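You operate a simulated robot arm through the tools that you are given. There is no shell and no other tool. Be economical: measure what you need, move in short steps, check, and stop when the job is done.

You run a simulated robot arm. Do the job below in one go: nothing can be reset, and whatever is moved stays where it is left.

TASK
Thin the green cleaner in 250 ml of warm water and pour it into WASH.
Fine: hot lever into the big clear jug first, swing the spout over RINSE, tip in the tall clear cup, put both back. Set down upright: tall clear cup, big clear jug.
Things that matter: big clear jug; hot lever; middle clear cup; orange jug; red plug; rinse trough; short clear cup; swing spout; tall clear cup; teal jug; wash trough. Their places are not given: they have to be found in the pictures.

The check looks at the end state, three seconds after you hand in, the way a careful person would. Anything else that was tipped, shoved, dropped, spilled or broken makes it a failure.

THE ROBOT
A 6-joint arm with a two-finger parallel gripper, fixed in place. Base frame: the origin is at the foot of the arm, x ahead of it, y to its left, z up. Readings come in mm, degrees, newtons and seconds.
With the tool pointing down near the work surface it reaches from about 100 to 320 mm from the base axis. Its first joint turns from -66.0 to 66.0 degrees. Payload 2.45 kg.
The tool frame sits at the grasp point between the pads (the TCP): z along the fingers, y along the line on which they close. The tips reach 24 mm beyond it. The gripper opens to 68 mm. The fingers are 17 mm wide and 10 mm thick; the gripper's body (40 by 70 mm) begins 41 mm behind the TCP.
Orientation is that of the tool frame in the base frame, as [roll, pitch, yaw] about the fixed x, y, z axes, in that order (R = Rz(yaw) Ry(pitch) Rx(roll)). With the fingers straight down and closing along the base's y, the tool's x points along the base's -x, its y along +y and its z along -z.

THE INTERFACE
- The arm moves only by the tool apply_moves. Its argument "deltas" is a list of rows, each an object (a shift or turn left out is 0, a gripper value left out holds the last) with "delta_pos": the shift along the base's x, y, z in units of 20 mm (1.0 is 20 mm), a list of three; "turn": the turn, a rotation vector about the base's x, y, z in units of 8 degrees (1.0 is 8 degrees), a list of three; "grip": the finger opening in mm, from 0 to 68. In form: [{"delta_pos": [x, y, z], "turn": [ax, ay, az], "grip": grip}, ...]. A call has 1 to 12 rows; each row shifts and turns the commanded pose from where the row before left it. A call with a number of a shift or a turn outside -1 to 1 is refused whole. Rows are played at 5 a second. More than 50 mm and 8.6 degrees between two rows, or a gripper value outside its range, and nothing of the call is played. A pose out of reach is approached as far as the arm can. The call stops where the force on the tool passes 40 N (or 10 N more than at its start, if that is more) or the arm is blocked; 0.2 s more then pass. The fingers move at their own pace (about 108 mm/s each) and stop on an object; they squeeze with about 23 N. The grip force told is the motor's: it shows also when the fingers shut on nothing. Time passes only in rows, and 0.2 s behind the last, so rows that do not move let the fingers close. It gives the time, the measured TCP pose, the force on the tool (base axes), the opening and the grip force at its end, in the units of the frame above (readings bear some noise), with the torque about the TCP (base axes, N m) and any sound that the robot's microphone picked up, and new pictures: "show" is both (left out), scene, wrist or none.
- Cameras (640 x 400 px; columns grow to the right, rows downward): "scene" is fixed at [98.8, 407, 1436.8]; the picture's right is [-0.99, 0.10, 0.00], its down [0.08, 0.80, -0.59] and it looks along [-0.06, -0.58, -0.81] (base axes); focal length 214 px, centre (320, 200). "wrist" rides on the gripper at [84, 11, -75] in the tool frame; the picture's right is [-0.13, 0.99, 0.00], its down [-0.60, -0.08, -0.79] and it looks along [-0.79, -0.10, 0.61] (tool axes); focal length 251 px, centre (320, 200).
- point_at(camera, pixels): there is no depth. For up to 12 entries [column, row, z] of the newest picture of that camera ("zoom" is the newest enlarged one), the place [x, y] in the base frame at which the ray of that pixel passes the height z, good to about 2 mm. It takes no simulated time.
- close_up(camera, box): a new picture of the part [left, top, right, bottom] of that camera's present view, enlarged. It takes no simulated time.
- finish_job(): hands the job in; it is judged then, once.

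Keep the steps short. Do not move on a guess: measure, check each grasp and each placing, and mend mistakes. In all there are 80 turns and 200 pictures (those below and enlarged ones count). Leave the gripper open and the arm clear of the work at the hand-in unless told otherwise, and finish with a single line.

The tools are called after "Emit:" as name(argument=value, ...) on one line, values as JSON. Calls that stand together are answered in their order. apply_moves: Moves the arm, as the interface text tells. Its arguments: {"type":"object","properties":{"deltas":{"type":"array"},"show":{"type":"string","enum":["both","scene","wrist","none"]}},"required":["deltas"]} The other tools are called the same way: point_at (camera, pixels) gives the place at which the rays of pixels pass given heights; close_up (camera, box) takes an enlarged picture of a part of a camera's view; finish_job () hands the job in.

At the start:

```text
time_s: 0.0
tool_pos: [431.6, 19.8, 1471.9]
tool_rot: [179.9, 0.0, -180.0]
force: [-0.9, 0.0, 0.0]
moment: [0.0, 0.0, 0.06]
opening: 67.9
gripper_force: 0.0
```

scene: 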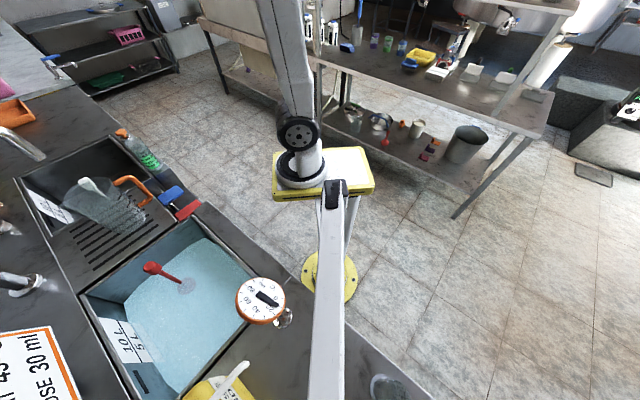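
wrist: 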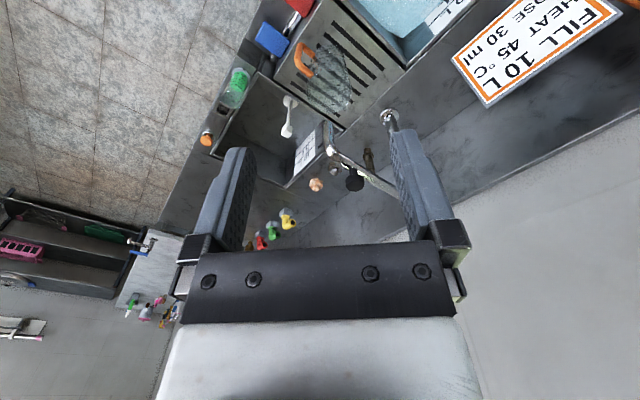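

I see a sink scene with two basins, a jug with an orange handle and a red plug. I'll enlarge the pictures to identify the objects before moving.

Emit:
close_up(camera="scene", box=[0, 90, 220, 260])

Emit:
close_up(camera="scene", box=[0, 230, 320, 400])

Emit:
close_up(camera="wrist", box=[180, 0, 480, 250])

Emit:
close_up(camera="scene", box=[300, 0, 580, 200])

```text
2.35 times, centred on (110, 175) of scene
```

zoom: 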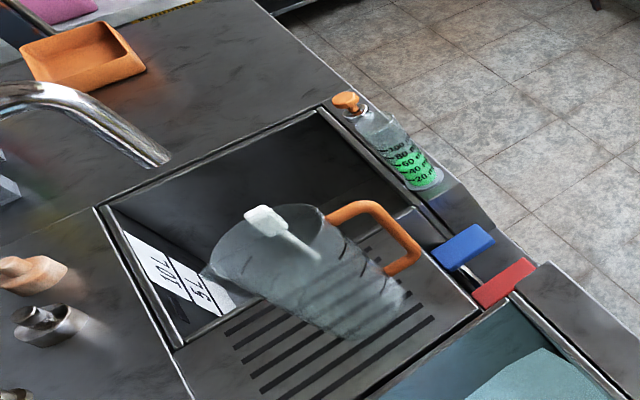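

```text
2.00 times, centred on (160, 315) of scene
```

zoom: 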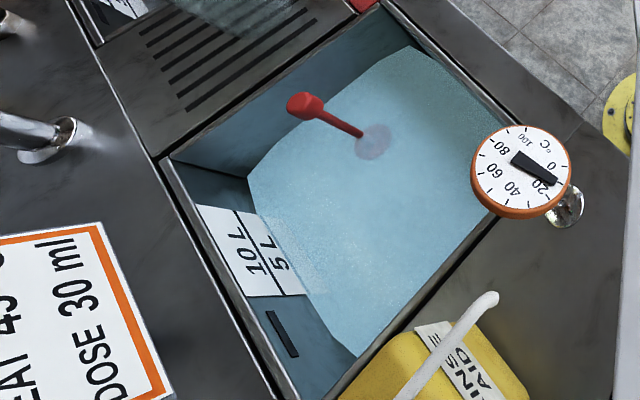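

```text
1.60 times, centred on (330, 125) of wrist
```

zoom: 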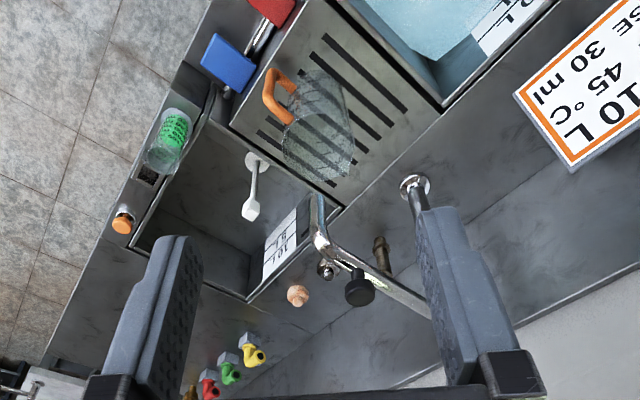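

```text
2.00 times, centred on (440, 100) of scene
```

zoom: 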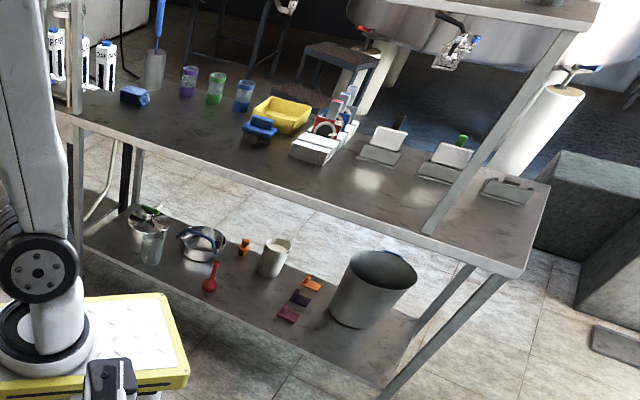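

I'll find the surface heights by comparing the same points in both cameras: the red and blue tags, the sign corner, the jug and the green vessel.

Emit:
point_at(camera="scene", pixels=[[187, 210, 700], [187, 210, 900], [170, 195, 700], [170, 195, 900], [148, 160, 700], [148, 160, 900], [120, 133, 700], [120, 133, 900], [45, 155, 900], [45, 155, 1100], [50, 327, 700], [50, 327, 900]])

Emit:
point_at(camera="wrist", pixels=[[298, 4, 700], [298, 4, 900], [270, 38, 700], [270, 38, 900], [236, 88, 700], [236, 88, 900], [206, 138, 700], [206, 138, 900], [330, 150, 900], [330, 150, 1100], [452, 57, 700], [452, 57, 900]])

Emit:
close_up(camera="wrist", box=[180, 40, 420, 190])

```text
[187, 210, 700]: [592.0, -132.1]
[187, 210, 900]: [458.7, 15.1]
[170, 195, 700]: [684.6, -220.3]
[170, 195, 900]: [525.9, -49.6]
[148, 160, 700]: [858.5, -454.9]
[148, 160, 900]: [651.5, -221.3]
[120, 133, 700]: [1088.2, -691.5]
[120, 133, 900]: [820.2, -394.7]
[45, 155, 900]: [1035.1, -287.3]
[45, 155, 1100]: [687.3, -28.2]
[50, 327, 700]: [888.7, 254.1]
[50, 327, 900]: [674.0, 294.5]
```

```text
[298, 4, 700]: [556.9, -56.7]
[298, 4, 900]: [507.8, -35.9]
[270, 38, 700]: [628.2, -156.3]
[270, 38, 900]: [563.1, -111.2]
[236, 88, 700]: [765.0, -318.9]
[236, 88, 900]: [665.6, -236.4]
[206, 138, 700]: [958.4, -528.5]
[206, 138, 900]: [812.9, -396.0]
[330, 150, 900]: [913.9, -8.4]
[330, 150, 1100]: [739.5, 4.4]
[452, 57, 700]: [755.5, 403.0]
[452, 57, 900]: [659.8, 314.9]
```

```text
2.67 times, centred on (300, 115) of wrist
```

zoom: 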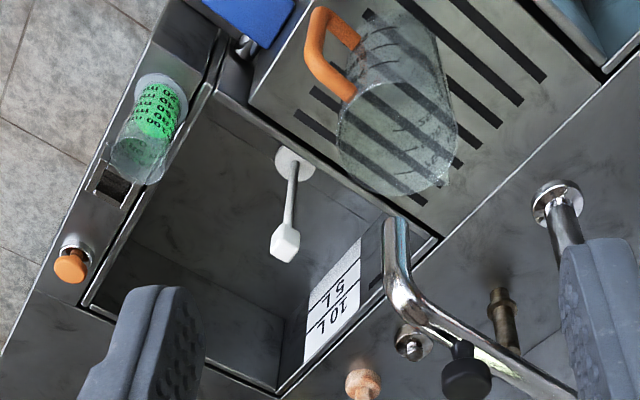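

Comparing the views puts the counter near z≈800–850, with the tags around (535–595, −50…−130). The fingers hide part of the back, so I'll move high and free toward +y and −x to view the whole counter.

Emit:
apply_moves(deltas=[{"delta_pos": [-1, 1, 0], "turn": [0, 1, 0]}, {"delta_pos": [-1, 1, 0], "turn": [0, 1, 0]}, {"delta_pos": [-1, 1, 0]}, {"delta_pos": [-1, 1, 0]}, {"delta_pos": [-1, 1, 0]}, {"delta_pos": [0, 1, 0]}, {"delta_pos": [0, 1, 0]}, {"delta_pos": [0, 1, 0]}])

```text
time_s: 1.8
tool_pos: [329.3, 182.7, 1391.7]
tool_rot: [180.0, -16.1, -180.0]
force: [-0.7, 0.5, -0.9]
moment: [-0.01, 0.0, -0.01]
opening: 67.8
gripper_force: 0.0
out of reach, approached as far as the arm can: row 1, 2
```

scene: 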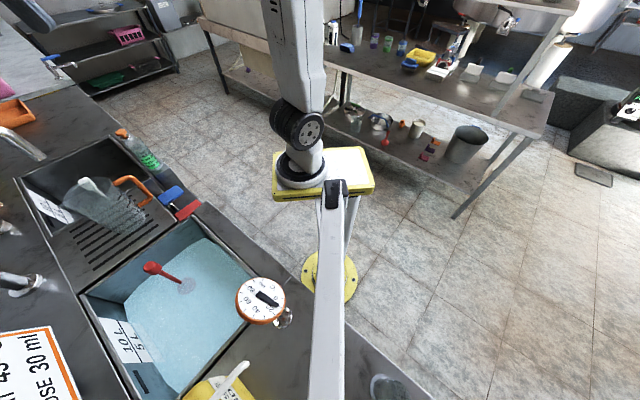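
wrist: 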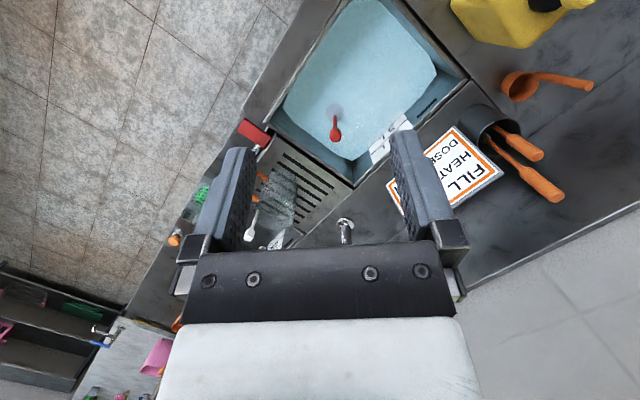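

The right side shows only a sign, scoops and a canister. I still have to find the other cups and jugs, so next I go toward −y.

Emit:
apply_moves(deltas=[{"delta_pos": [0, -1, 0]}, {"delta_pos": [0, -1, 0]}, {"delta_pos": [0, -1, 0]}, {"delta_pos": [0, -1, 0]}, {"delta_pos": [0, -1, 0]}, {"delta_pos": [0, -1, 0]}, {"delta_pos": [0, -1, 0]}, {"delta_pos": [0, -1, 0]}, {"delta_pos": [0, -1, 0]}, {"delta_pos": [0, -1, 0]}, {"delta_pos": [0, -1, 0]}, {"delta_pos": [0, -1, 0]}], show="none")

Emit:
apply_moves(deltas=[{"delta_pos": [0, -1, 0]}, {"delta_pos": [0, -1, 0]}, {"delta_pos": [0, -1, 0]}, {"delta_pos": [0, -1, 0]}, {"delta_pos": [0, -1, 0]}, {"delta_pos": [0, -1, 0]}, {"delta_pos": [0, -1, 0]}, {"delta_pos": [0, -1, 0]}], show="both")

```text
time_s: 4.4
tool_pos: [332.2, -55.3, 1387.8]
tool_rot: [180.0, -15.9, 179.9]
force: [-0.1, -0.3, 0.6]
moment: [-0.04, -0.02, -0.02]
opening: 67.9
gripper_force: 0.0
out of reach, approached as far as the arm can: row 6
```

```text
time_s: 6.2
tool_pos: [333.1, -216.0, 1387.4]
tool_rot: [-180.0, -16.0, 179.9]
force: [-0.4, -0.2, 0.7]
moment: [-0.03, 0.01, 0.0]
opening: 67.9
gripper_force: 0.1
```

scene: 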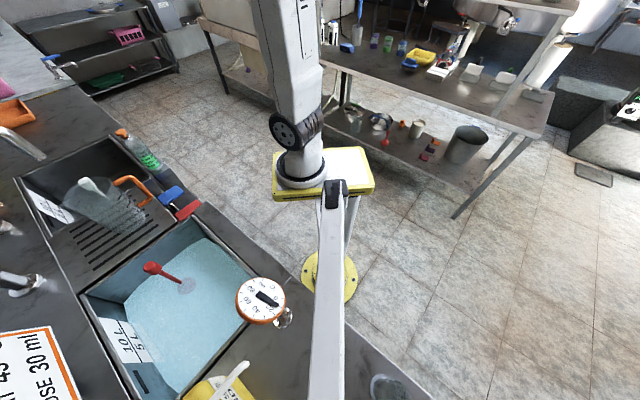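
wrist: 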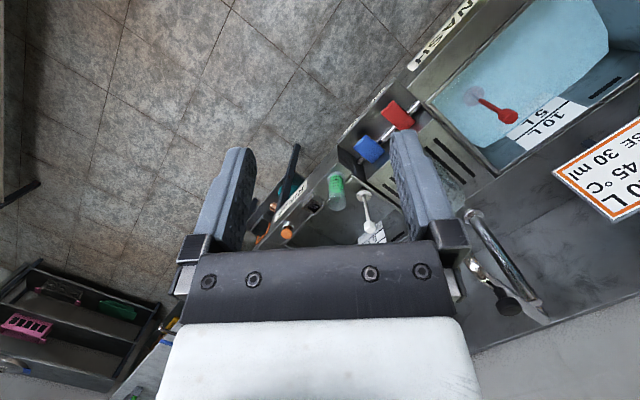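

Emit:
close_up(camera="wrist", box=[240, 90, 440, 245])

Emit:
close_up(camera="wrist", box=[0, 240, 200, 400])

Emit:
close_up(camera="scene", box=[0, 0, 200, 140])

```text
2.58 times, centred on (340, 168) of wrist
```

zoom: 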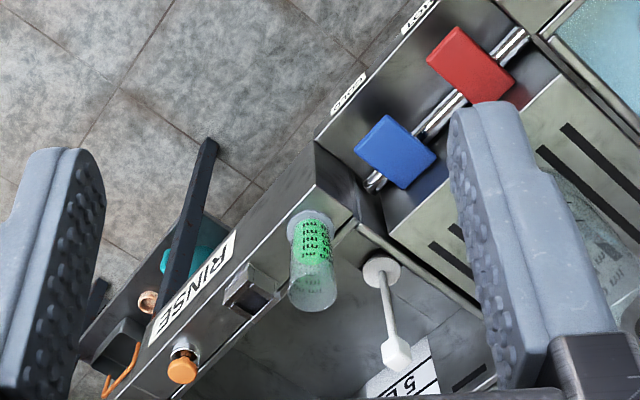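

```text
2.50 times, centred on (100, 320) of wrist
```

zoom: 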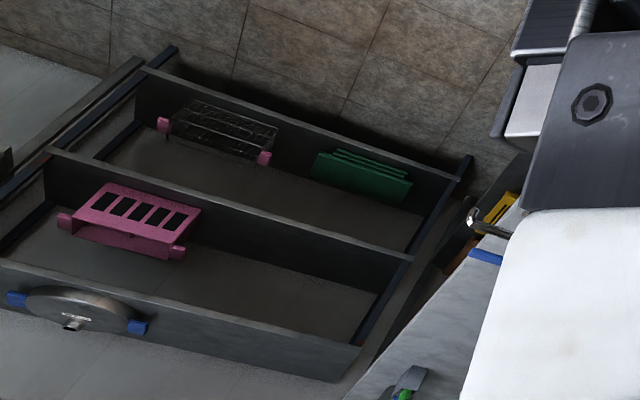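

```text
2.86 times, centred on (100, 70) of scene
```

zoom: 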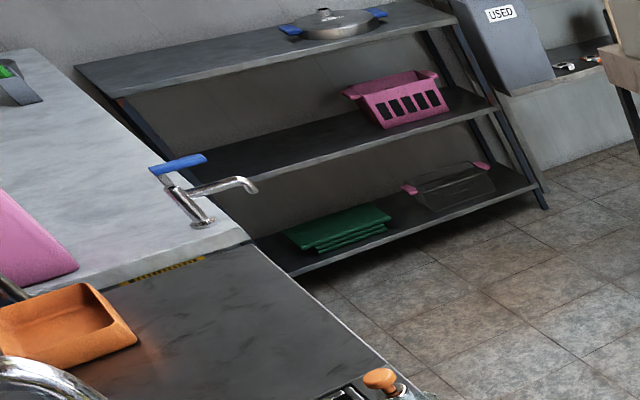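

The WASH and RINSE labels, the red and blue lever paddles, and the green-filled measuring cup on the RINSE front ledge are all visible. I'll come lower and further forward in free air to get a closer look at the jug, spout and cup.

Emit:
apply_moves(deltas=[{"delta_pos": [1, 0.5, -0.5]}, {"delta_pos": [1, 0.5, -0.5]}, {"delta_pos": [1, 0.5, -0.5]}, {"delta_pos": [1, 0.5, -0.5]}, {"delta_pos": [1, 0.5, -0.5]}, {"delta_pos": [1, 0.5, -0.5]}])

Emit:
point_at(camera="scene", pixels=[[300, 175, 600], [300, 175, 700], [300, 175, 800], [300, 120, 900]])

```text
time_s: 7.6
tool_pos: [450.2, -155.0, 1329.6]
tool_rot: [-179.9, -16.0, 180.0]
force: [0.2, -0.3, 0.8]
moment: [0.03, 0.04, 0.03]
opening: 68.2
gripper_force: 0.1
```

scene: 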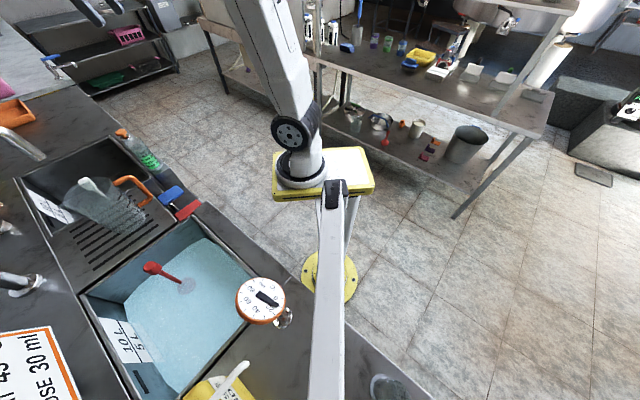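
wrist: 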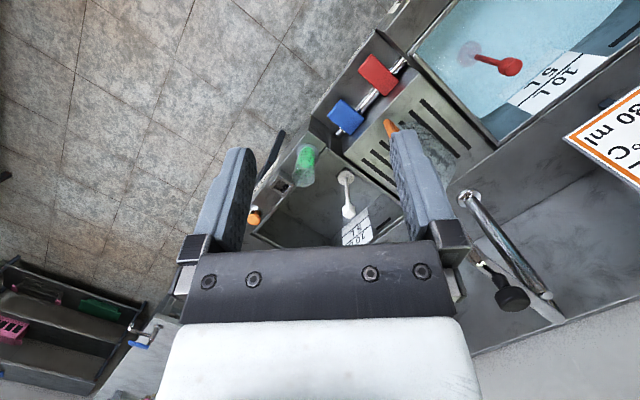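

```text
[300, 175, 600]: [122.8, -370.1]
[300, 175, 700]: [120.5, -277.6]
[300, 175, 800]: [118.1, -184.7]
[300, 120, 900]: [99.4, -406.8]
```

The jug is hidden behind the right finger, so I'll shift +y to bring it into the gap.

Emit:
apply_moves(deltas=[{"delta_pos": [0.5, 1, -0.5]}, {"delta_pos": [0.5, 1, -0.5]}, {"delta_pos": [0.5, 1, -0.5]}, {"delta_pos": [0.5, 1, -0.5]}, {"delta_pos": [0.5, 1, -0.5]}, {"delta_pos": [0, 1, -0.5]}], show="wrist")

Emit:
close_up(camera="wrist", box=[230, 0, 470, 160])

Emit:
close_up(camera="wrist", box=[240, 110, 420, 240])

```text
time_s: 9.0
tool_pos: [498.9, -37.1, 1264.9]
tool_rot: [-179.9, -16.0, 180.0]
force: [-0.1, 0.4, -0.5]
moment: [0.01, 0.01, -0.02]
opening: 67.9
gripper_force: 0.1
```

wrist: 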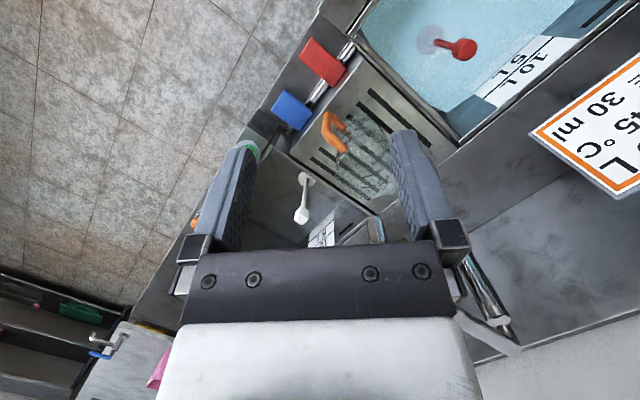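

```text
2.50 times, centred on (350, 80) of wrist
```

zoom: 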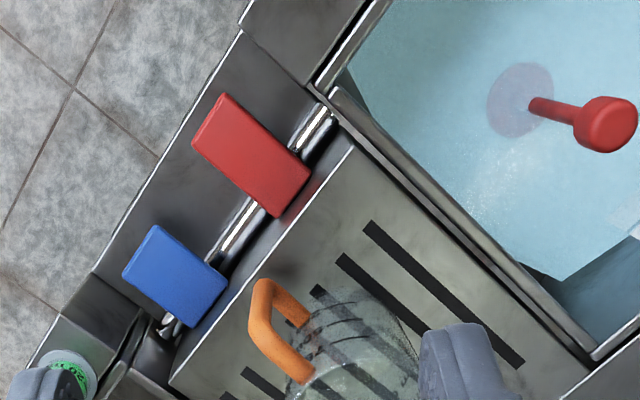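

```text
3.08 times, centred on (330, 175) of wrist
```

zoom: 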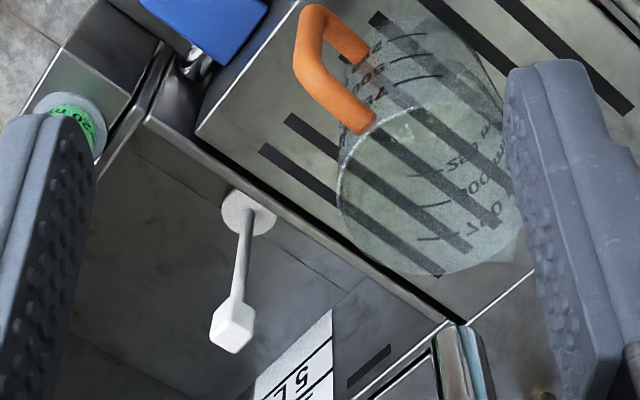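

I'll triangulate the jug, levers, spout tip and cup using the present wrist view and the scene view.

Emit:
point_at(camera="wrist", pixels=[[374, 216, 900], [374, 216, 1100], [326, 60, 800], [326, 60, 900], [292, 110, 800], [292, 110, 900], [349, 215, 850], [335, 130, 900], [347, 150, 900], [374, 195, 900], [374, 195, 1000], [372, 120, 850]])

Emit:
point_at(camera="scene", pixels=[[44, 159, 900], [44, 159, 1100], [187, 210, 800], [187, 210, 850], [170, 195, 800], [170, 195, 850], [148, 208, 900], [118, 180, 900], [134, 179, 1000], [63, 208, 900], [63, 208, 1000], [120, 230, 850]])

Emit:
close_up(camera="scene", box=[50, 120, 210, 240])

```text
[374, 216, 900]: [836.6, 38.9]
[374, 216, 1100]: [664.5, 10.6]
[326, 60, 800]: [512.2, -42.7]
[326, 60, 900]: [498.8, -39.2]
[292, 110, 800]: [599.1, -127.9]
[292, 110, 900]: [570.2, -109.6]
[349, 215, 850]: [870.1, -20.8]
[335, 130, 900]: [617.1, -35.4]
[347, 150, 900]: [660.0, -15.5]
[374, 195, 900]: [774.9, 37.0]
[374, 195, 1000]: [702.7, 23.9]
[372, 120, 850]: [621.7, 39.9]
```

```text
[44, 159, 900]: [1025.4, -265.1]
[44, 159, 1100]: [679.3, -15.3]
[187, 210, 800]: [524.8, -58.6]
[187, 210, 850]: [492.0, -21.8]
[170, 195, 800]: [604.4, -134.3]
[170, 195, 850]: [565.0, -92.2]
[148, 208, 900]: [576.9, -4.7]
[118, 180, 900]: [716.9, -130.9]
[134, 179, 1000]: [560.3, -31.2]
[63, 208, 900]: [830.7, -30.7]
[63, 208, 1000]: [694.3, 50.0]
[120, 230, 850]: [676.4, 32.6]
```

```text
3.33 times, centred on (130, 180) of scene
```

zoom: 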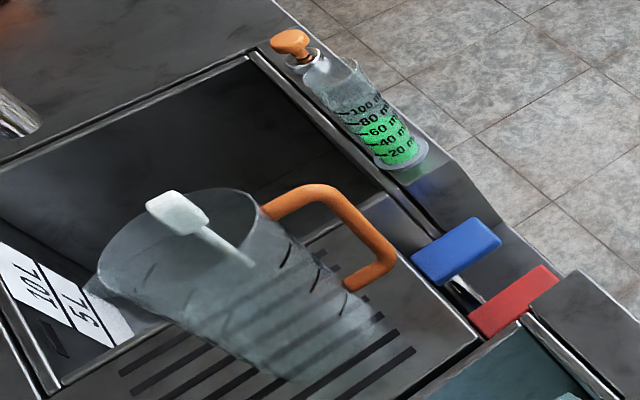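

Emit:
point_at(camera="wrist", pixels=[[327, 115, 900], [327, 115, 1000], [324, 134, 900], [324, 134, 1000], [366, 172, 900], [366, 172, 1000], [372, 110, 850], [393, 195, 900], [393, 195, 1000]])

Emit:
point_at(camera="scene", pixels=[[149, 199, 900], [149, 199, 1000], [133, 178, 900], [133, 178, 1000], [88, 193, 900], [88, 193, 1000], [133, 228, 850], [63, 206, 900], [63, 206, 1000]])

```text
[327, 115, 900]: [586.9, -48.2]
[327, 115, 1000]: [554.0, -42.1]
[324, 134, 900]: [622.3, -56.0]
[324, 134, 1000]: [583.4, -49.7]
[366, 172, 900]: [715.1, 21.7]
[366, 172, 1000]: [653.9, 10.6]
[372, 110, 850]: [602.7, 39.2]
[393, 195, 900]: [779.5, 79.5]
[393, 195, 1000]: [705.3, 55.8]
```

```text
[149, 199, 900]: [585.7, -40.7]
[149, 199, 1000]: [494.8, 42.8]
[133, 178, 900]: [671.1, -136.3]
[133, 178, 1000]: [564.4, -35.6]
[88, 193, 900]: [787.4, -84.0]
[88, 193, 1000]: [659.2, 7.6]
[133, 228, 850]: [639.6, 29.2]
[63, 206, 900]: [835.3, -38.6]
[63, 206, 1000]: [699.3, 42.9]
```

Triangulation results:
- Jug axis is about (650, 10), with the rim at z≈1005 and the handle bar at about (590, −50, 895–980) facing the front.
- Spout tip is about (650, 8, 1117), already right above the jug.
- Red paddle is about (509, −42, 823).

Before touching the lever, I'll study its shape and the jug's scale.

Emit:
close_up(camera="wrist", box=[260, 20, 380, 140])

Emit:
close_up(camera="scene", box=[150, 175, 220, 225])

Emit:
close_up(camera="wrist", box=[320, 100, 410, 220])

Emit:
close_up(camera="scene", box=[60, 160, 160, 250])

```text
3.33 times, centred on (320, 80) of wrist
```

zoom: 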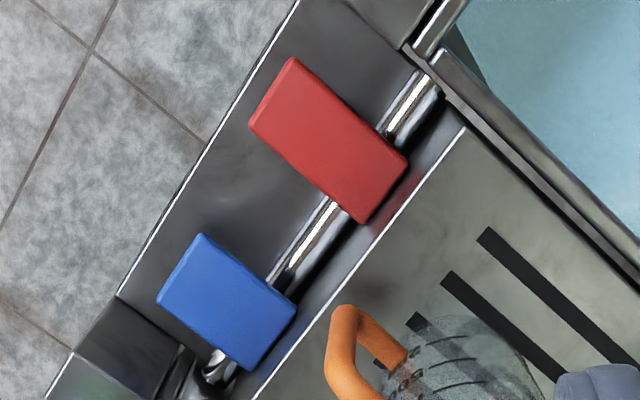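

```text
8.00 times, centred on (185, 200) of scene
```

zoom: 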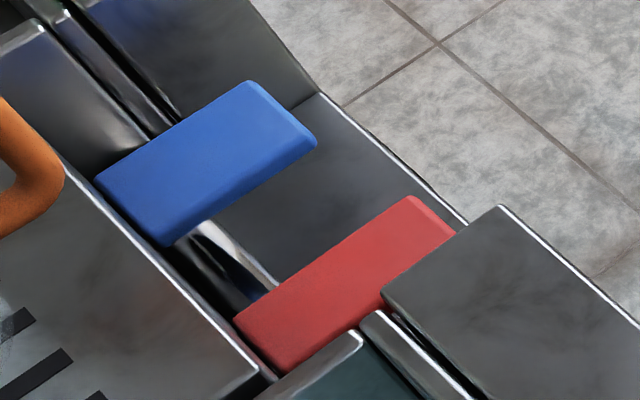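

```text
3.33 times, centred on (365, 160) of wrist
```

zoom: 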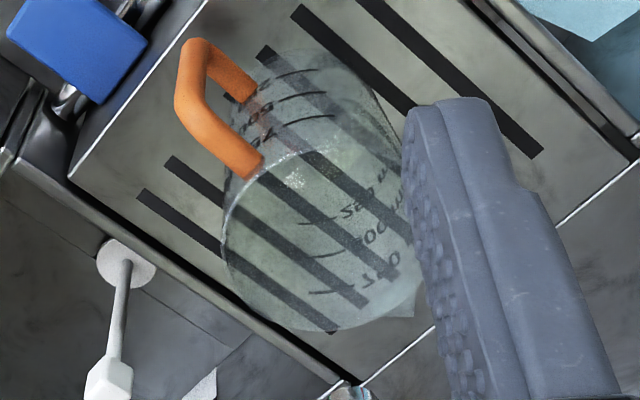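

```text
4.44 times, centred on (110, 205) of scene
```

zoom: 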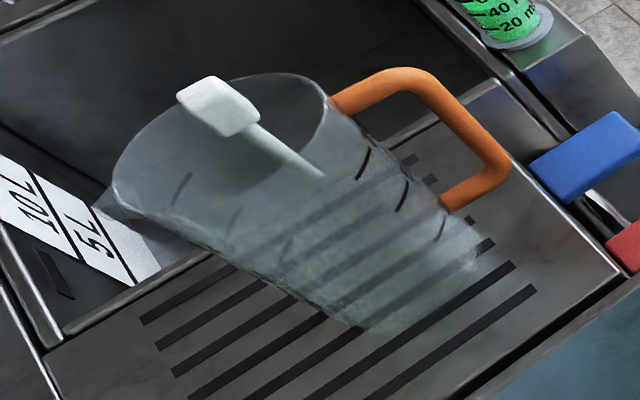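

The jug has marks at 250, 500, 750 and so on, and its handle faces the front. The red paddle hinges on a chrome bar near its inner end, with its free end toward the front. I'll measure the paddle's ends.

Emit:
point_at(camera="wrist", pixels=[[309, 51, 800], [309, 51, 850], [339, 80, 800], [339, 80, 850], [339, 64, 800], [310, 17, 800], [344, 34, 800], [344, 34, 850], [299, 54, 825], [309, 40, 825], [319, 26, 825]])

Emit:
point_at(camera="scene", pixels=[[199, 202, 800], [199, 202, 850], [176, 217, 800], [176, 217, 850], [207.5, 200.6, 800], [207.5, 200.6, 850]])

```text
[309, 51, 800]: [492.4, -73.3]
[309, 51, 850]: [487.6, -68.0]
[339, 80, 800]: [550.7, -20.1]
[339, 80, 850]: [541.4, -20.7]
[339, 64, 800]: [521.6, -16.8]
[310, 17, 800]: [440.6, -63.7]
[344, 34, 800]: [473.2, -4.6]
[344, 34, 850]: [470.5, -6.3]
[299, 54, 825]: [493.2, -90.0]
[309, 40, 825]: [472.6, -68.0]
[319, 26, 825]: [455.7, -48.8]
```

```text
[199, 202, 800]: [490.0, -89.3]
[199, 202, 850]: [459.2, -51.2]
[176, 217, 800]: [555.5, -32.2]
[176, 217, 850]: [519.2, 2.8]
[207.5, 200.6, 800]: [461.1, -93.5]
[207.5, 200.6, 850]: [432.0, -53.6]
```

The paddle spans about (487, −72) to (547, −20) at z≈817, with its free end to the front. I'll set the tool vertical, close the fingers, and descend above the free end to about z 1000.

Emit:
apply_moves(deltas=[{"turn": [0, -1, 0], "grip": 0}, {"turn": [0, -1, 0], "delta_pos": [-0.2, -0.7, -0.5]}, {"delta_pos": [0, -0.7, -1]}, {"delta_pos": [0, 0, -1]}, {"delta_pos": [0, 0, -1]}, {"delta_pos": [0, 0, -1]}, {"delta_pos": [0, 0, -1]}, {"delta_pos": [0, 0, -1]}, {"delta_pos": [0, 0, -1]}, {"delta_pos": [0, 0, -1]}, {"delta_pos": [0, 0, -1]}, {"delta_pos": [0, 0, -1]}])

```text
time_s: 11.6
tool_pos: [497.6, -66.9, 1058.7]
tool_rot: [-180.0, 0.0, -179.9]
force: [0.0, 0.3, 0.0]
moment: [0.0, 0.0, 0.01]
opening: 0.1
gripper_force: 22.9
```

scene: 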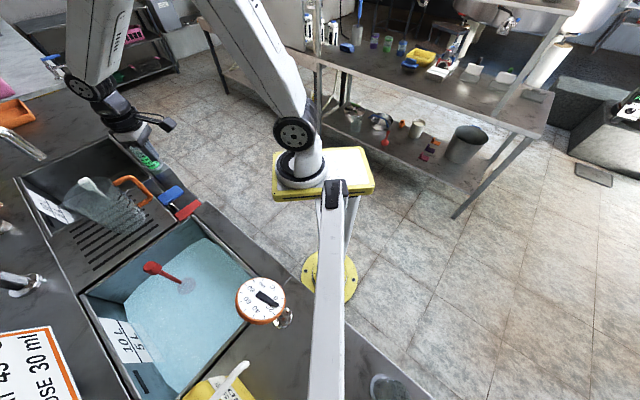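
wrist: 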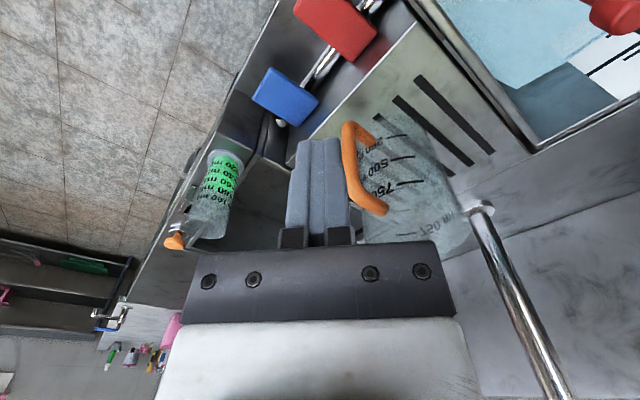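

The tool is vertical at z 1059 and the view is clear. I'll refine the red paddle, handle and cup positions from this nearer view.

Emit:
point_at(camera="wrist", pixels=[[296, 8, 820], [360, 60, 820], [330, 30, 820], [355, 60, 800], [348, 125, 980], [353, 200, 980], [378, 210, 980], [210, 215, 930], [225, 158, 830], [290, 88, 820], [252, 100, 820], [300, 118, 820]])

Emit:
close_up(camera="wrist", box=[230, 0, 400, 110])

Emit:
close_up(camera="wrist", box=[150, 120, 290, 260])

```text
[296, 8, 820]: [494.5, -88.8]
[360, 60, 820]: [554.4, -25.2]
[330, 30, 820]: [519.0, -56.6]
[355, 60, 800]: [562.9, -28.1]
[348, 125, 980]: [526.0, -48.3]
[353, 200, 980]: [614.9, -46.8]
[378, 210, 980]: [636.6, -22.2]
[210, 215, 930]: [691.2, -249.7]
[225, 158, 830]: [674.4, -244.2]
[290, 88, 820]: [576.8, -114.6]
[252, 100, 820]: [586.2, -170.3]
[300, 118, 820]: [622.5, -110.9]
```

```text
3.64 times, centred on (315, 55) of wrist
```

zoom: 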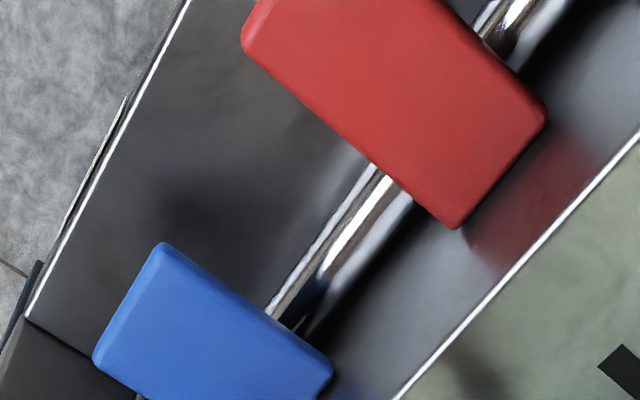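

```text
2.86 times, centred on (220, 190) of wrist
```

zoom: 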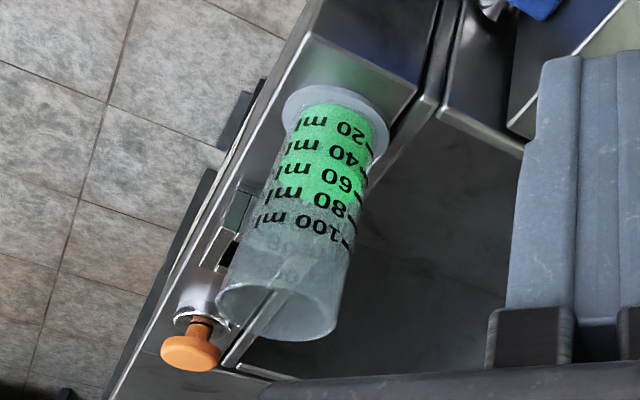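

The current tool position (497.6, −67) is over the paddle's free end. I'll descend to just above it.

Emit:
apply_moves(deltas=[{"delta_pos": [0, 0, -1]}, {"delta_pos": [0, 0, -1]}, {"delta_pos": [0, 0, -1]}, {"delta_pos": [0, 0, -1]}, {"delta_pos": [0, 0, -1]}, {"delta_pos": [0, 0, -1]}, {"delta_pos": [0, 0, -1]}, {"delta_pos": [0, 0, -1]}, {"delta_pos": [0, 0, -0.6]}])

```text
time_s: 13.6
tool_pos: [497.2, -64.5, 886.4]
tool_rot: [180.0, 0.1, 179.9]
force: [0.4, -0.3, 0.3]
moment: [-0.02, 0.01, 0.0]
opening: 0.1
gripper_force: 22.9
```

scene: 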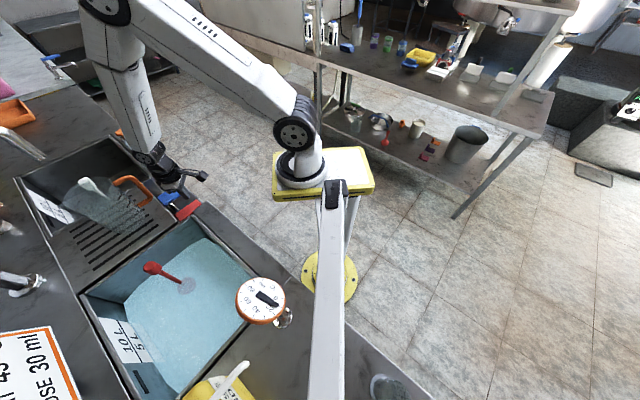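
wrist: 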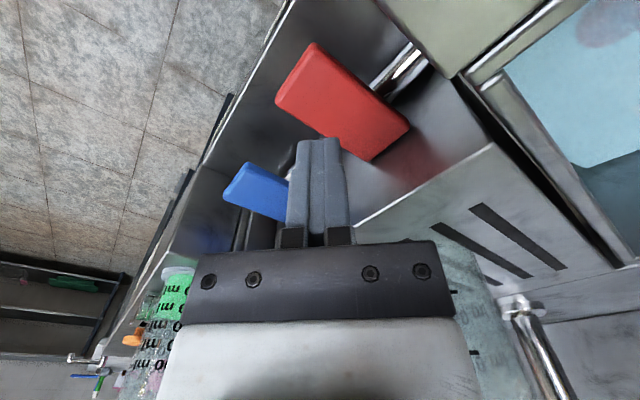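

Emit:
point_at(camera="wrist", pixels=[[312, 44, 822], [278, 100, 822], [408, 125, 822], [372, 158, 822], [368, 82, 822], [330, 135, 822], [320, 140, 862], [295, 70, 822], [390, 140, 822], [385, 85, 800], [395, 55, 800]])

Emit:
close_up(camera="wrist", box=[220, 20, 440, 200])

```text
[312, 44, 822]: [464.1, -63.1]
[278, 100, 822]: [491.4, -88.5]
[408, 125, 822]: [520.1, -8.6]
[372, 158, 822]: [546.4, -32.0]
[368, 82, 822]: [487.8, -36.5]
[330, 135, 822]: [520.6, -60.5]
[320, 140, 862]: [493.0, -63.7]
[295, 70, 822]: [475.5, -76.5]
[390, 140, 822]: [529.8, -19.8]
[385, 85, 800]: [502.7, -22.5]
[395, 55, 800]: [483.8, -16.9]
```

```text
2.22 times, centred on (330, 110) of wrist
```

zoom: 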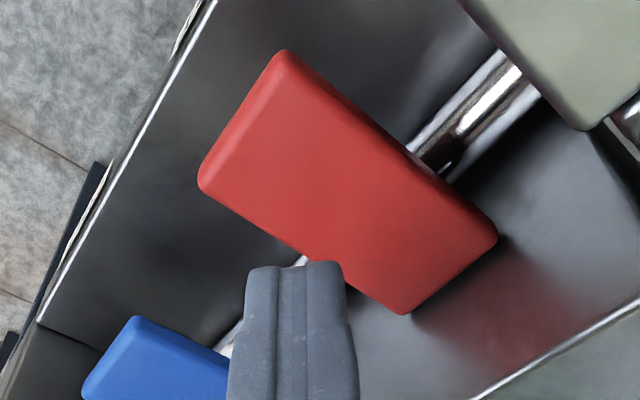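

The paddle's corners fix its front midpoint at about (478, −76) and centre at about (505, −48). I'll shift 7 mm back and lower gently toward contact while watching the force.

Emit:
apply_moves(deltas=[{"delta_pos": [-0.35, 0, -0.5]}, {"delta_pos": [0, 0, -0.5]}, {"delta_pos": [0, 0, -0.4]}, {"delta_pos": [0, 0, -0.2]}, {"delta_pos": [0, 0, -0.2]}])

```text
time_s: 14.8
tool_pos: [491.2, -63.1, 851.2]
tool_rot: [180.0, 0.0, -180.0]
force: [-0.5, 0.7, 0.2]
moment: [-0.02, 0.0, -0.02]
opening: 0.1
gripper_force: 22.7
```

scene: 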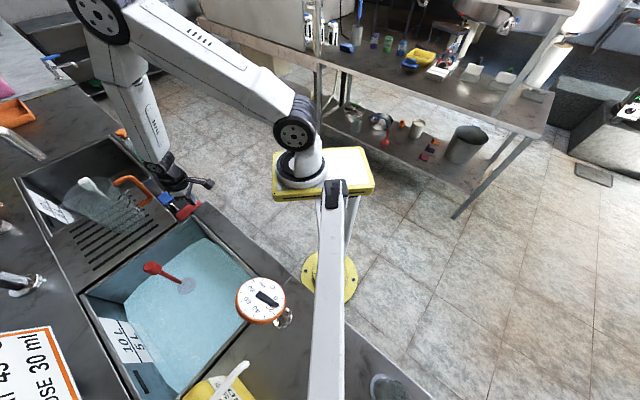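
wrist: 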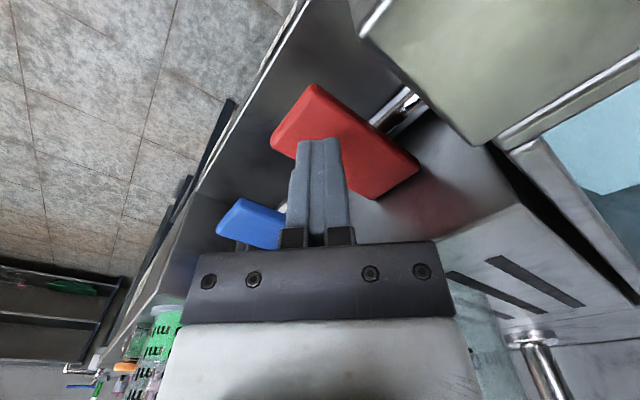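

No contact yet, with the tip at z≈827. I'll continue in 2 mm steps.

Emit:
apply_moves(deltas=[{"delta_pos": [0, 0, -0.1]}, {"delta_pos": [0, 0, -0.1]}, {"delta_pos": [0, 0, -0.1]}], show="wrist")

```text
time_s: 15.6
tool_pos: [492.3, -63.9, 842.9]
tool_rot: [-180.0, 0.1, -180.0]
force: [0.5, 0.0, 0.2]
moment: [0.02, -0.01, -0.02]
opening: 0.0
gripper_force: 22.8
```

wrist: 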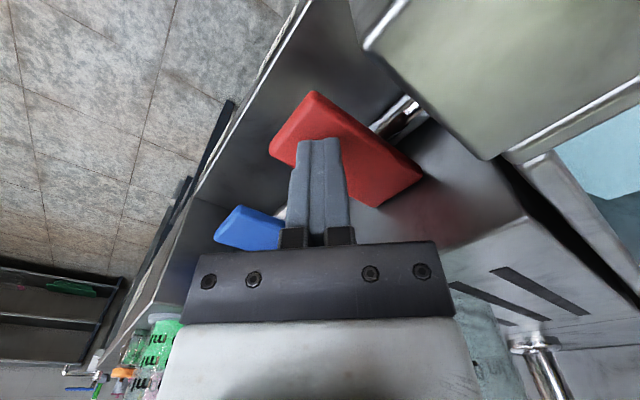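

Emit:
apply_moves(deltas=[{"delta_pos": [0, 0, -0.1]}, {"delta_pos": [0, 0, -0.1]}, {"delta_pos": [0, 0, -0.1]}], show="wrist")

```text
time_s: 16.4
tool_pos: [490.8, -65.8, 837.0]
tool_rot: [-180.0, 0.0, 180.0]
force: [-0.7, 0.1, -1.0]
moment: [0.0, -0.01, 0.04]
opening: 0.0
gripper_force: 22.9
```

wrist: 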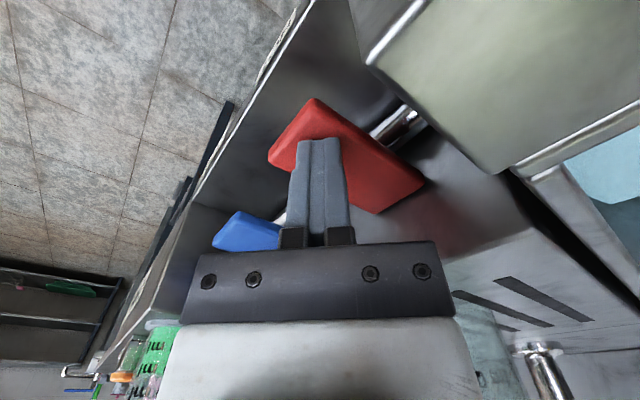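

Emit:
apply_moves(deltas=[{"delta_pos": [0, 0, -0.1]}, {"delta_pos": [0, 0, -0.1]}, {"delta_pos": [0, 0, -0.1]}], show="wrist")

Emit:
close_up(camera="wrist", box=[240, 80, 440, 240])

```text
time_s: 17.2
tool_pos: [490.2, -65.2, 833.3]
tool_rot: [179.9, -0.1, -180.0]
force: [-0.2, -3.3, 2.8]
moment: [0.01, -0.02, -0.01]
opening: 0.0
gripper_force: 22.8
```

wrist: 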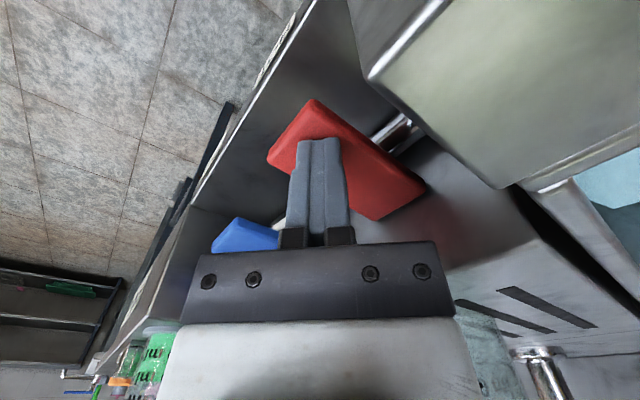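

```text
2.50 times, centred on (340, 160) of wrist
```

zoom: 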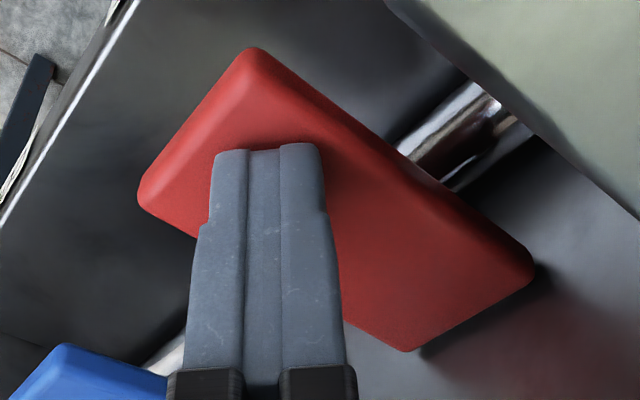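

There is contact at tip z≈809 (force 2.8 N). I'll press on a few mm and watch both views and the sound.

Emit:
apply_moves(deltas=[{"delta_pos": [0, 0, -0.1]}, {"delta_pos": [0, 0, -0.1]}])

```text
time_s: 17.8
tool_pos: [490.3, -63.3, 828.3]
tool_rot: [-179.9, 0.0, 180.0]
force: [0.7, -2.9, 3.3]
moment: [-0.04, -0.02, -0.01]
opening: 0.0
gripper_force: 22.9
```

scene: 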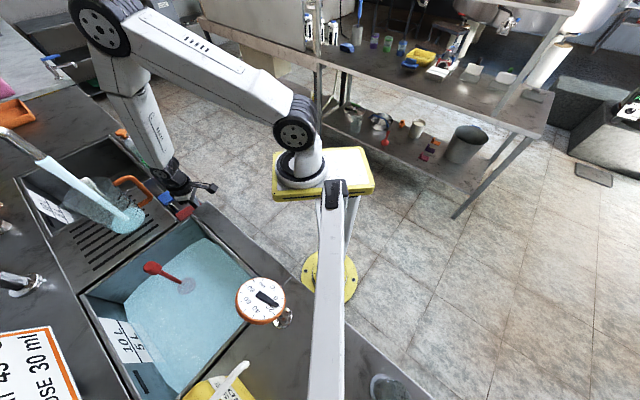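
wrist: 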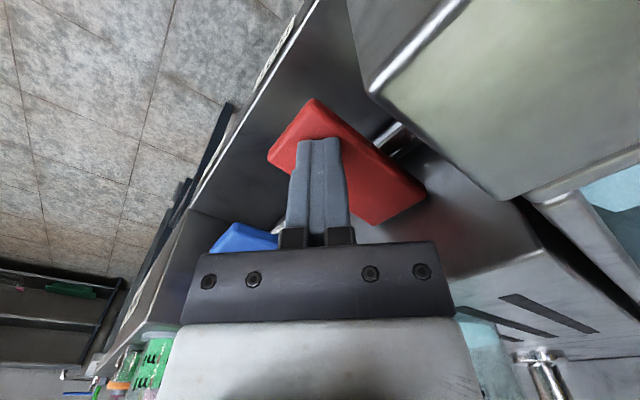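

Water is flowing from the spout into the jug. Time is frozen between calls, so I'll check the level now.

Emit:
close_up(camera="scene", box=[60, 160, 160, 250])

Emit:
close_up(camera="scene", box=[0, 110, 180, 250])

```text
4.44 times, centred on (110, 205) of scene
```

zoom: 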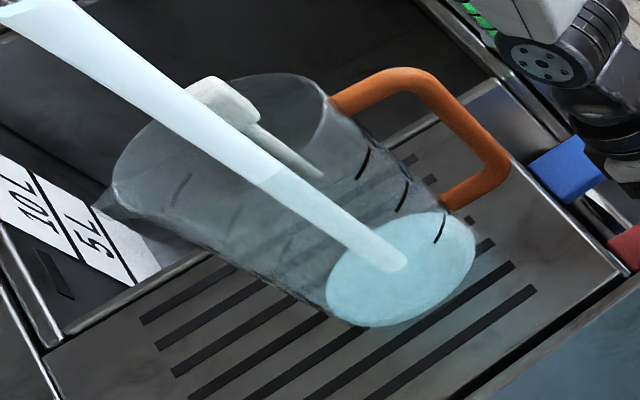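

```text
2.86 times, centred on (90, 180) of scene
```

zoom: 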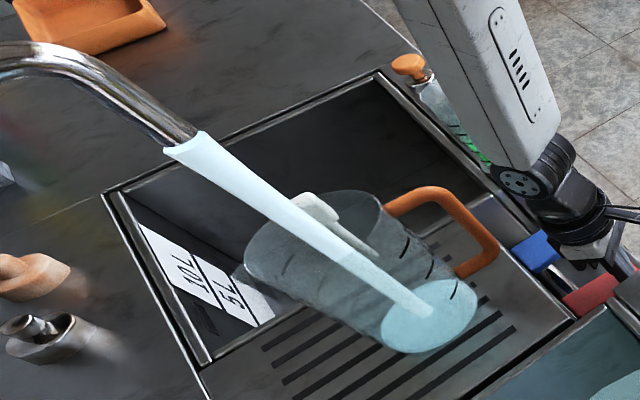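

The level is already about at the lowest (250) mark, so I'll release the lever at once.

Emit:
apply_moves(deltas=[{"delta_pos": [0, 0, 1]}])

Emit:
close_up(camera="scene", box=[60, 160, 160, 250])

```text
time_s: 18.2
tool_pos: [489.7, -64.3, 848.2]
tool_rot: [-179.9, -0.1, 180.0]
force: [-0.2, -0.3, 0.3]
moment: [0.02, 0.0, 0.0]
opening: 0.1
gripper_force: 23.2
```

scene: 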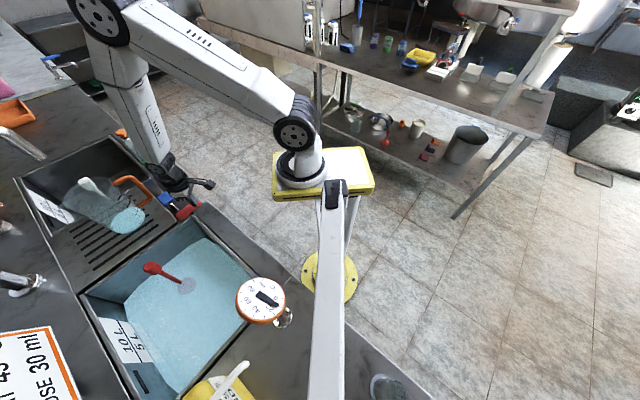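
wrist: 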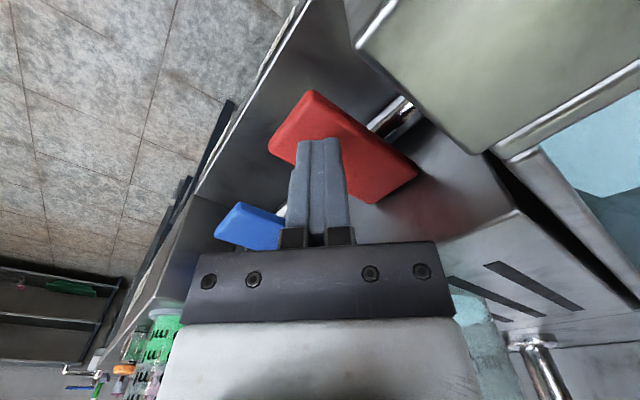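

```text
4.44 times, centred on (110, 205) of scene
```

zoom: 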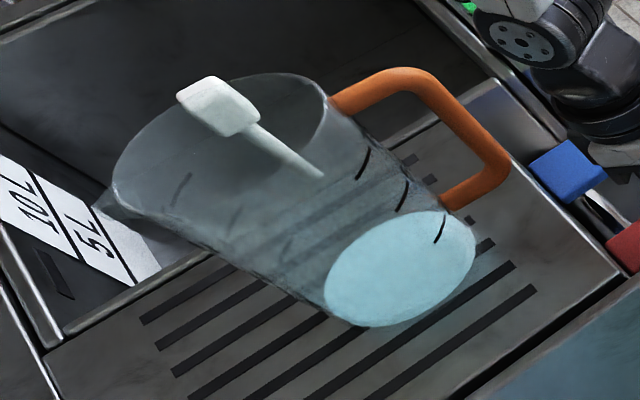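

The flow stopped when I released. I'll go up to the earlier viewing height to read the level against the marks.

Emit:
apply_moves(deltas=[{"delta_pos": [0, 0, 1]}, {"delta_pos": [0, 0, 1]}, {"delta_pos": [0, 0, 1]}, {"delta_pos": [0, 0, 1]}, {"delta_pos": [-0.5, 0, 1]}, {"delta_pos": [-0.5, 0.5, 1]}, {"delta_pos": [-0.5, 0.5, 1]}, {"delta_pos": [-0.5, 0.5, 1]}], show="wrist")

Emit:
close_up(camera="wrist", box=[320, 80, 480, 240])

```text
time_s: 20.0
tool_pos: [450.0, -33.8, 1009.0]
tool_rot: [180.0, 0.0, 179.9]
force: [0.8, -0.1, -0.3]
moment: [0.02, -0.01, -0.01]
opening: 0.0
gripper_force: 22.9
```

wrist: 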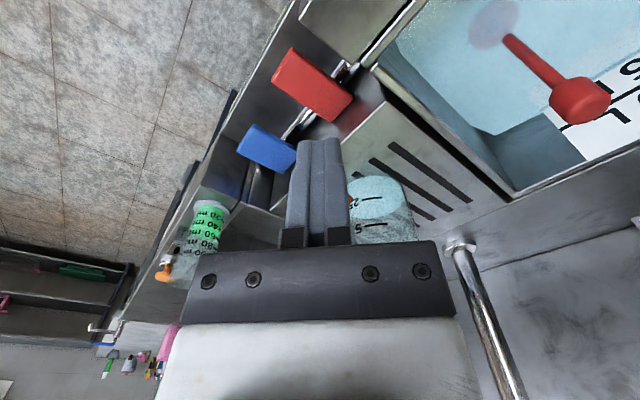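

```text
2.50 times, centred on (400, 160) of wrist
```

zoom: 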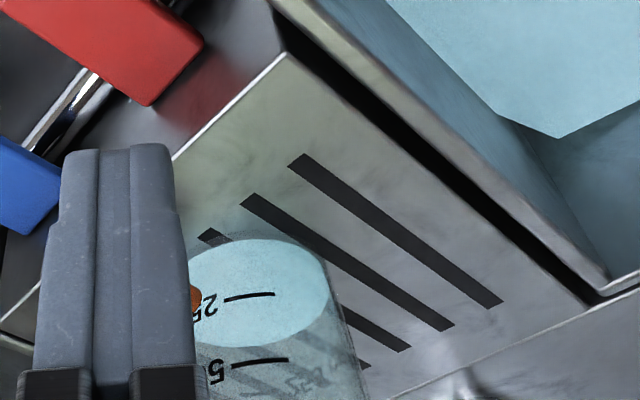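

I'll triangulate the water surface and the 250 mark.

Emit:
point_at(camera="wrist", pixels=[[374, 197, 850], [374, 197, 900], [381.6, 197.6, 850], [381.6, 197.6, 900], [372, 224, 900], [372, 224, 950], [443, 142, 800], [443, 142, 850], [374, 176, 850], [374, 219, 850]])

Emit:
point_at(camera="scene", pixels=[[128, 220.8, 850], [128, 220.8, 900], [136, 214.5, 850], [136, 214.5, 900], [128, 204, 900], [128, 204, 950]])

Emit:
close_up(camera="scene", box=[110, 190, 160, 240])

```text
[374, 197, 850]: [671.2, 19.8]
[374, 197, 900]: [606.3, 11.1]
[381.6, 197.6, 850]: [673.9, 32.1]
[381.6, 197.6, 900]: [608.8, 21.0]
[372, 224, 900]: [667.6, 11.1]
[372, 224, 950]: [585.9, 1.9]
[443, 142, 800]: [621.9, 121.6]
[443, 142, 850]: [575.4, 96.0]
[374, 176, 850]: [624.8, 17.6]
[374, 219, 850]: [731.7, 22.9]
```

```text
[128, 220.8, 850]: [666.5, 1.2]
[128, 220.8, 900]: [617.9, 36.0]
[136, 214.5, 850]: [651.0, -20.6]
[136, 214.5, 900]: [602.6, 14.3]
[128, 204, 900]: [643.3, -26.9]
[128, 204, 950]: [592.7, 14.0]
```

```text
8.00 times, centred on (135, 215) of scene
```

zoom: 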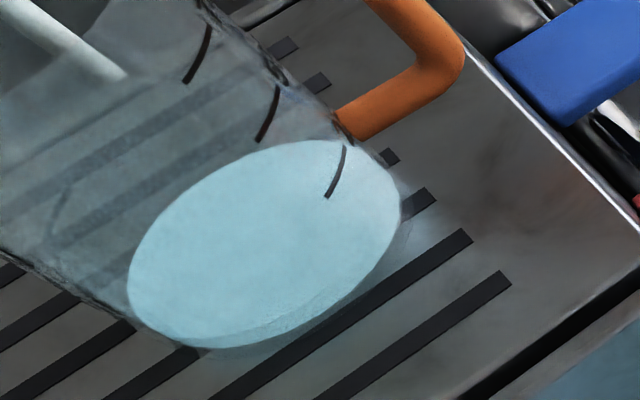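

The water surface is at z≈868, while the 250 mark is on the near wall at about z 893–905. That leaves the jug at only about 60–90 ml. The lever springs back, so I'll press again and check as it fills. First I return to just above contact.

Emit:
apply_moves(deltas=[{"delta_pos": [0.5, -0.5, -1]}, {"delta_pos": [0.5, -0.5, -1]}, {"delta_pos": [0.5, -0.5, -1]}, {"delta_pos": [0.5, 0, -1]}, {"delta_pos": [0, 0, -1]}, {"delta_pos": [0, 0, -1]}, {"delta_pos": [0, 0, -1]}, {"delta_pos": [0, 0, -1]}, {"delta_pos": [0, 0, -0.6]}], show="none")

```text
time_s: 22.0
tool_pos: [490.3, -64.5, 833.1]
tool_rot: [179.9, 0.0, 180.0]
force: [-1.1, -2.8, 2.6]
moment: [-0.05, 0.02, -0.03]
opening: 0.0
gripper_force: 22.9
```

Emit:
apply_moves(deltas=[{"delta_pos": [0, 0, -0.2]}, {"delta_pos": [0, 0, 0]}, {"delta_pos": [0, 0, 0]}], show="none")

Emit:
close_up(camera="scene", box=[100, 170, 170, 240])

```text
time_s: 22.8
tool_pos: [490.4, -64.5, 830.6]
tool_rot: [-180.0, -0.1, 180.0]
force: [-1.7, -2.2, 2.7]
moment: [-0.03, 0.05, -0.05]
opening: 0.3
gripper_force: 22.9
```

```text
5.71 times, centred on (135, 205) of scene
```

zoom: 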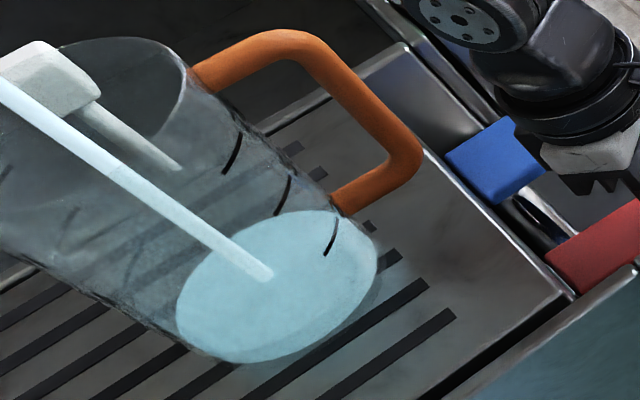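

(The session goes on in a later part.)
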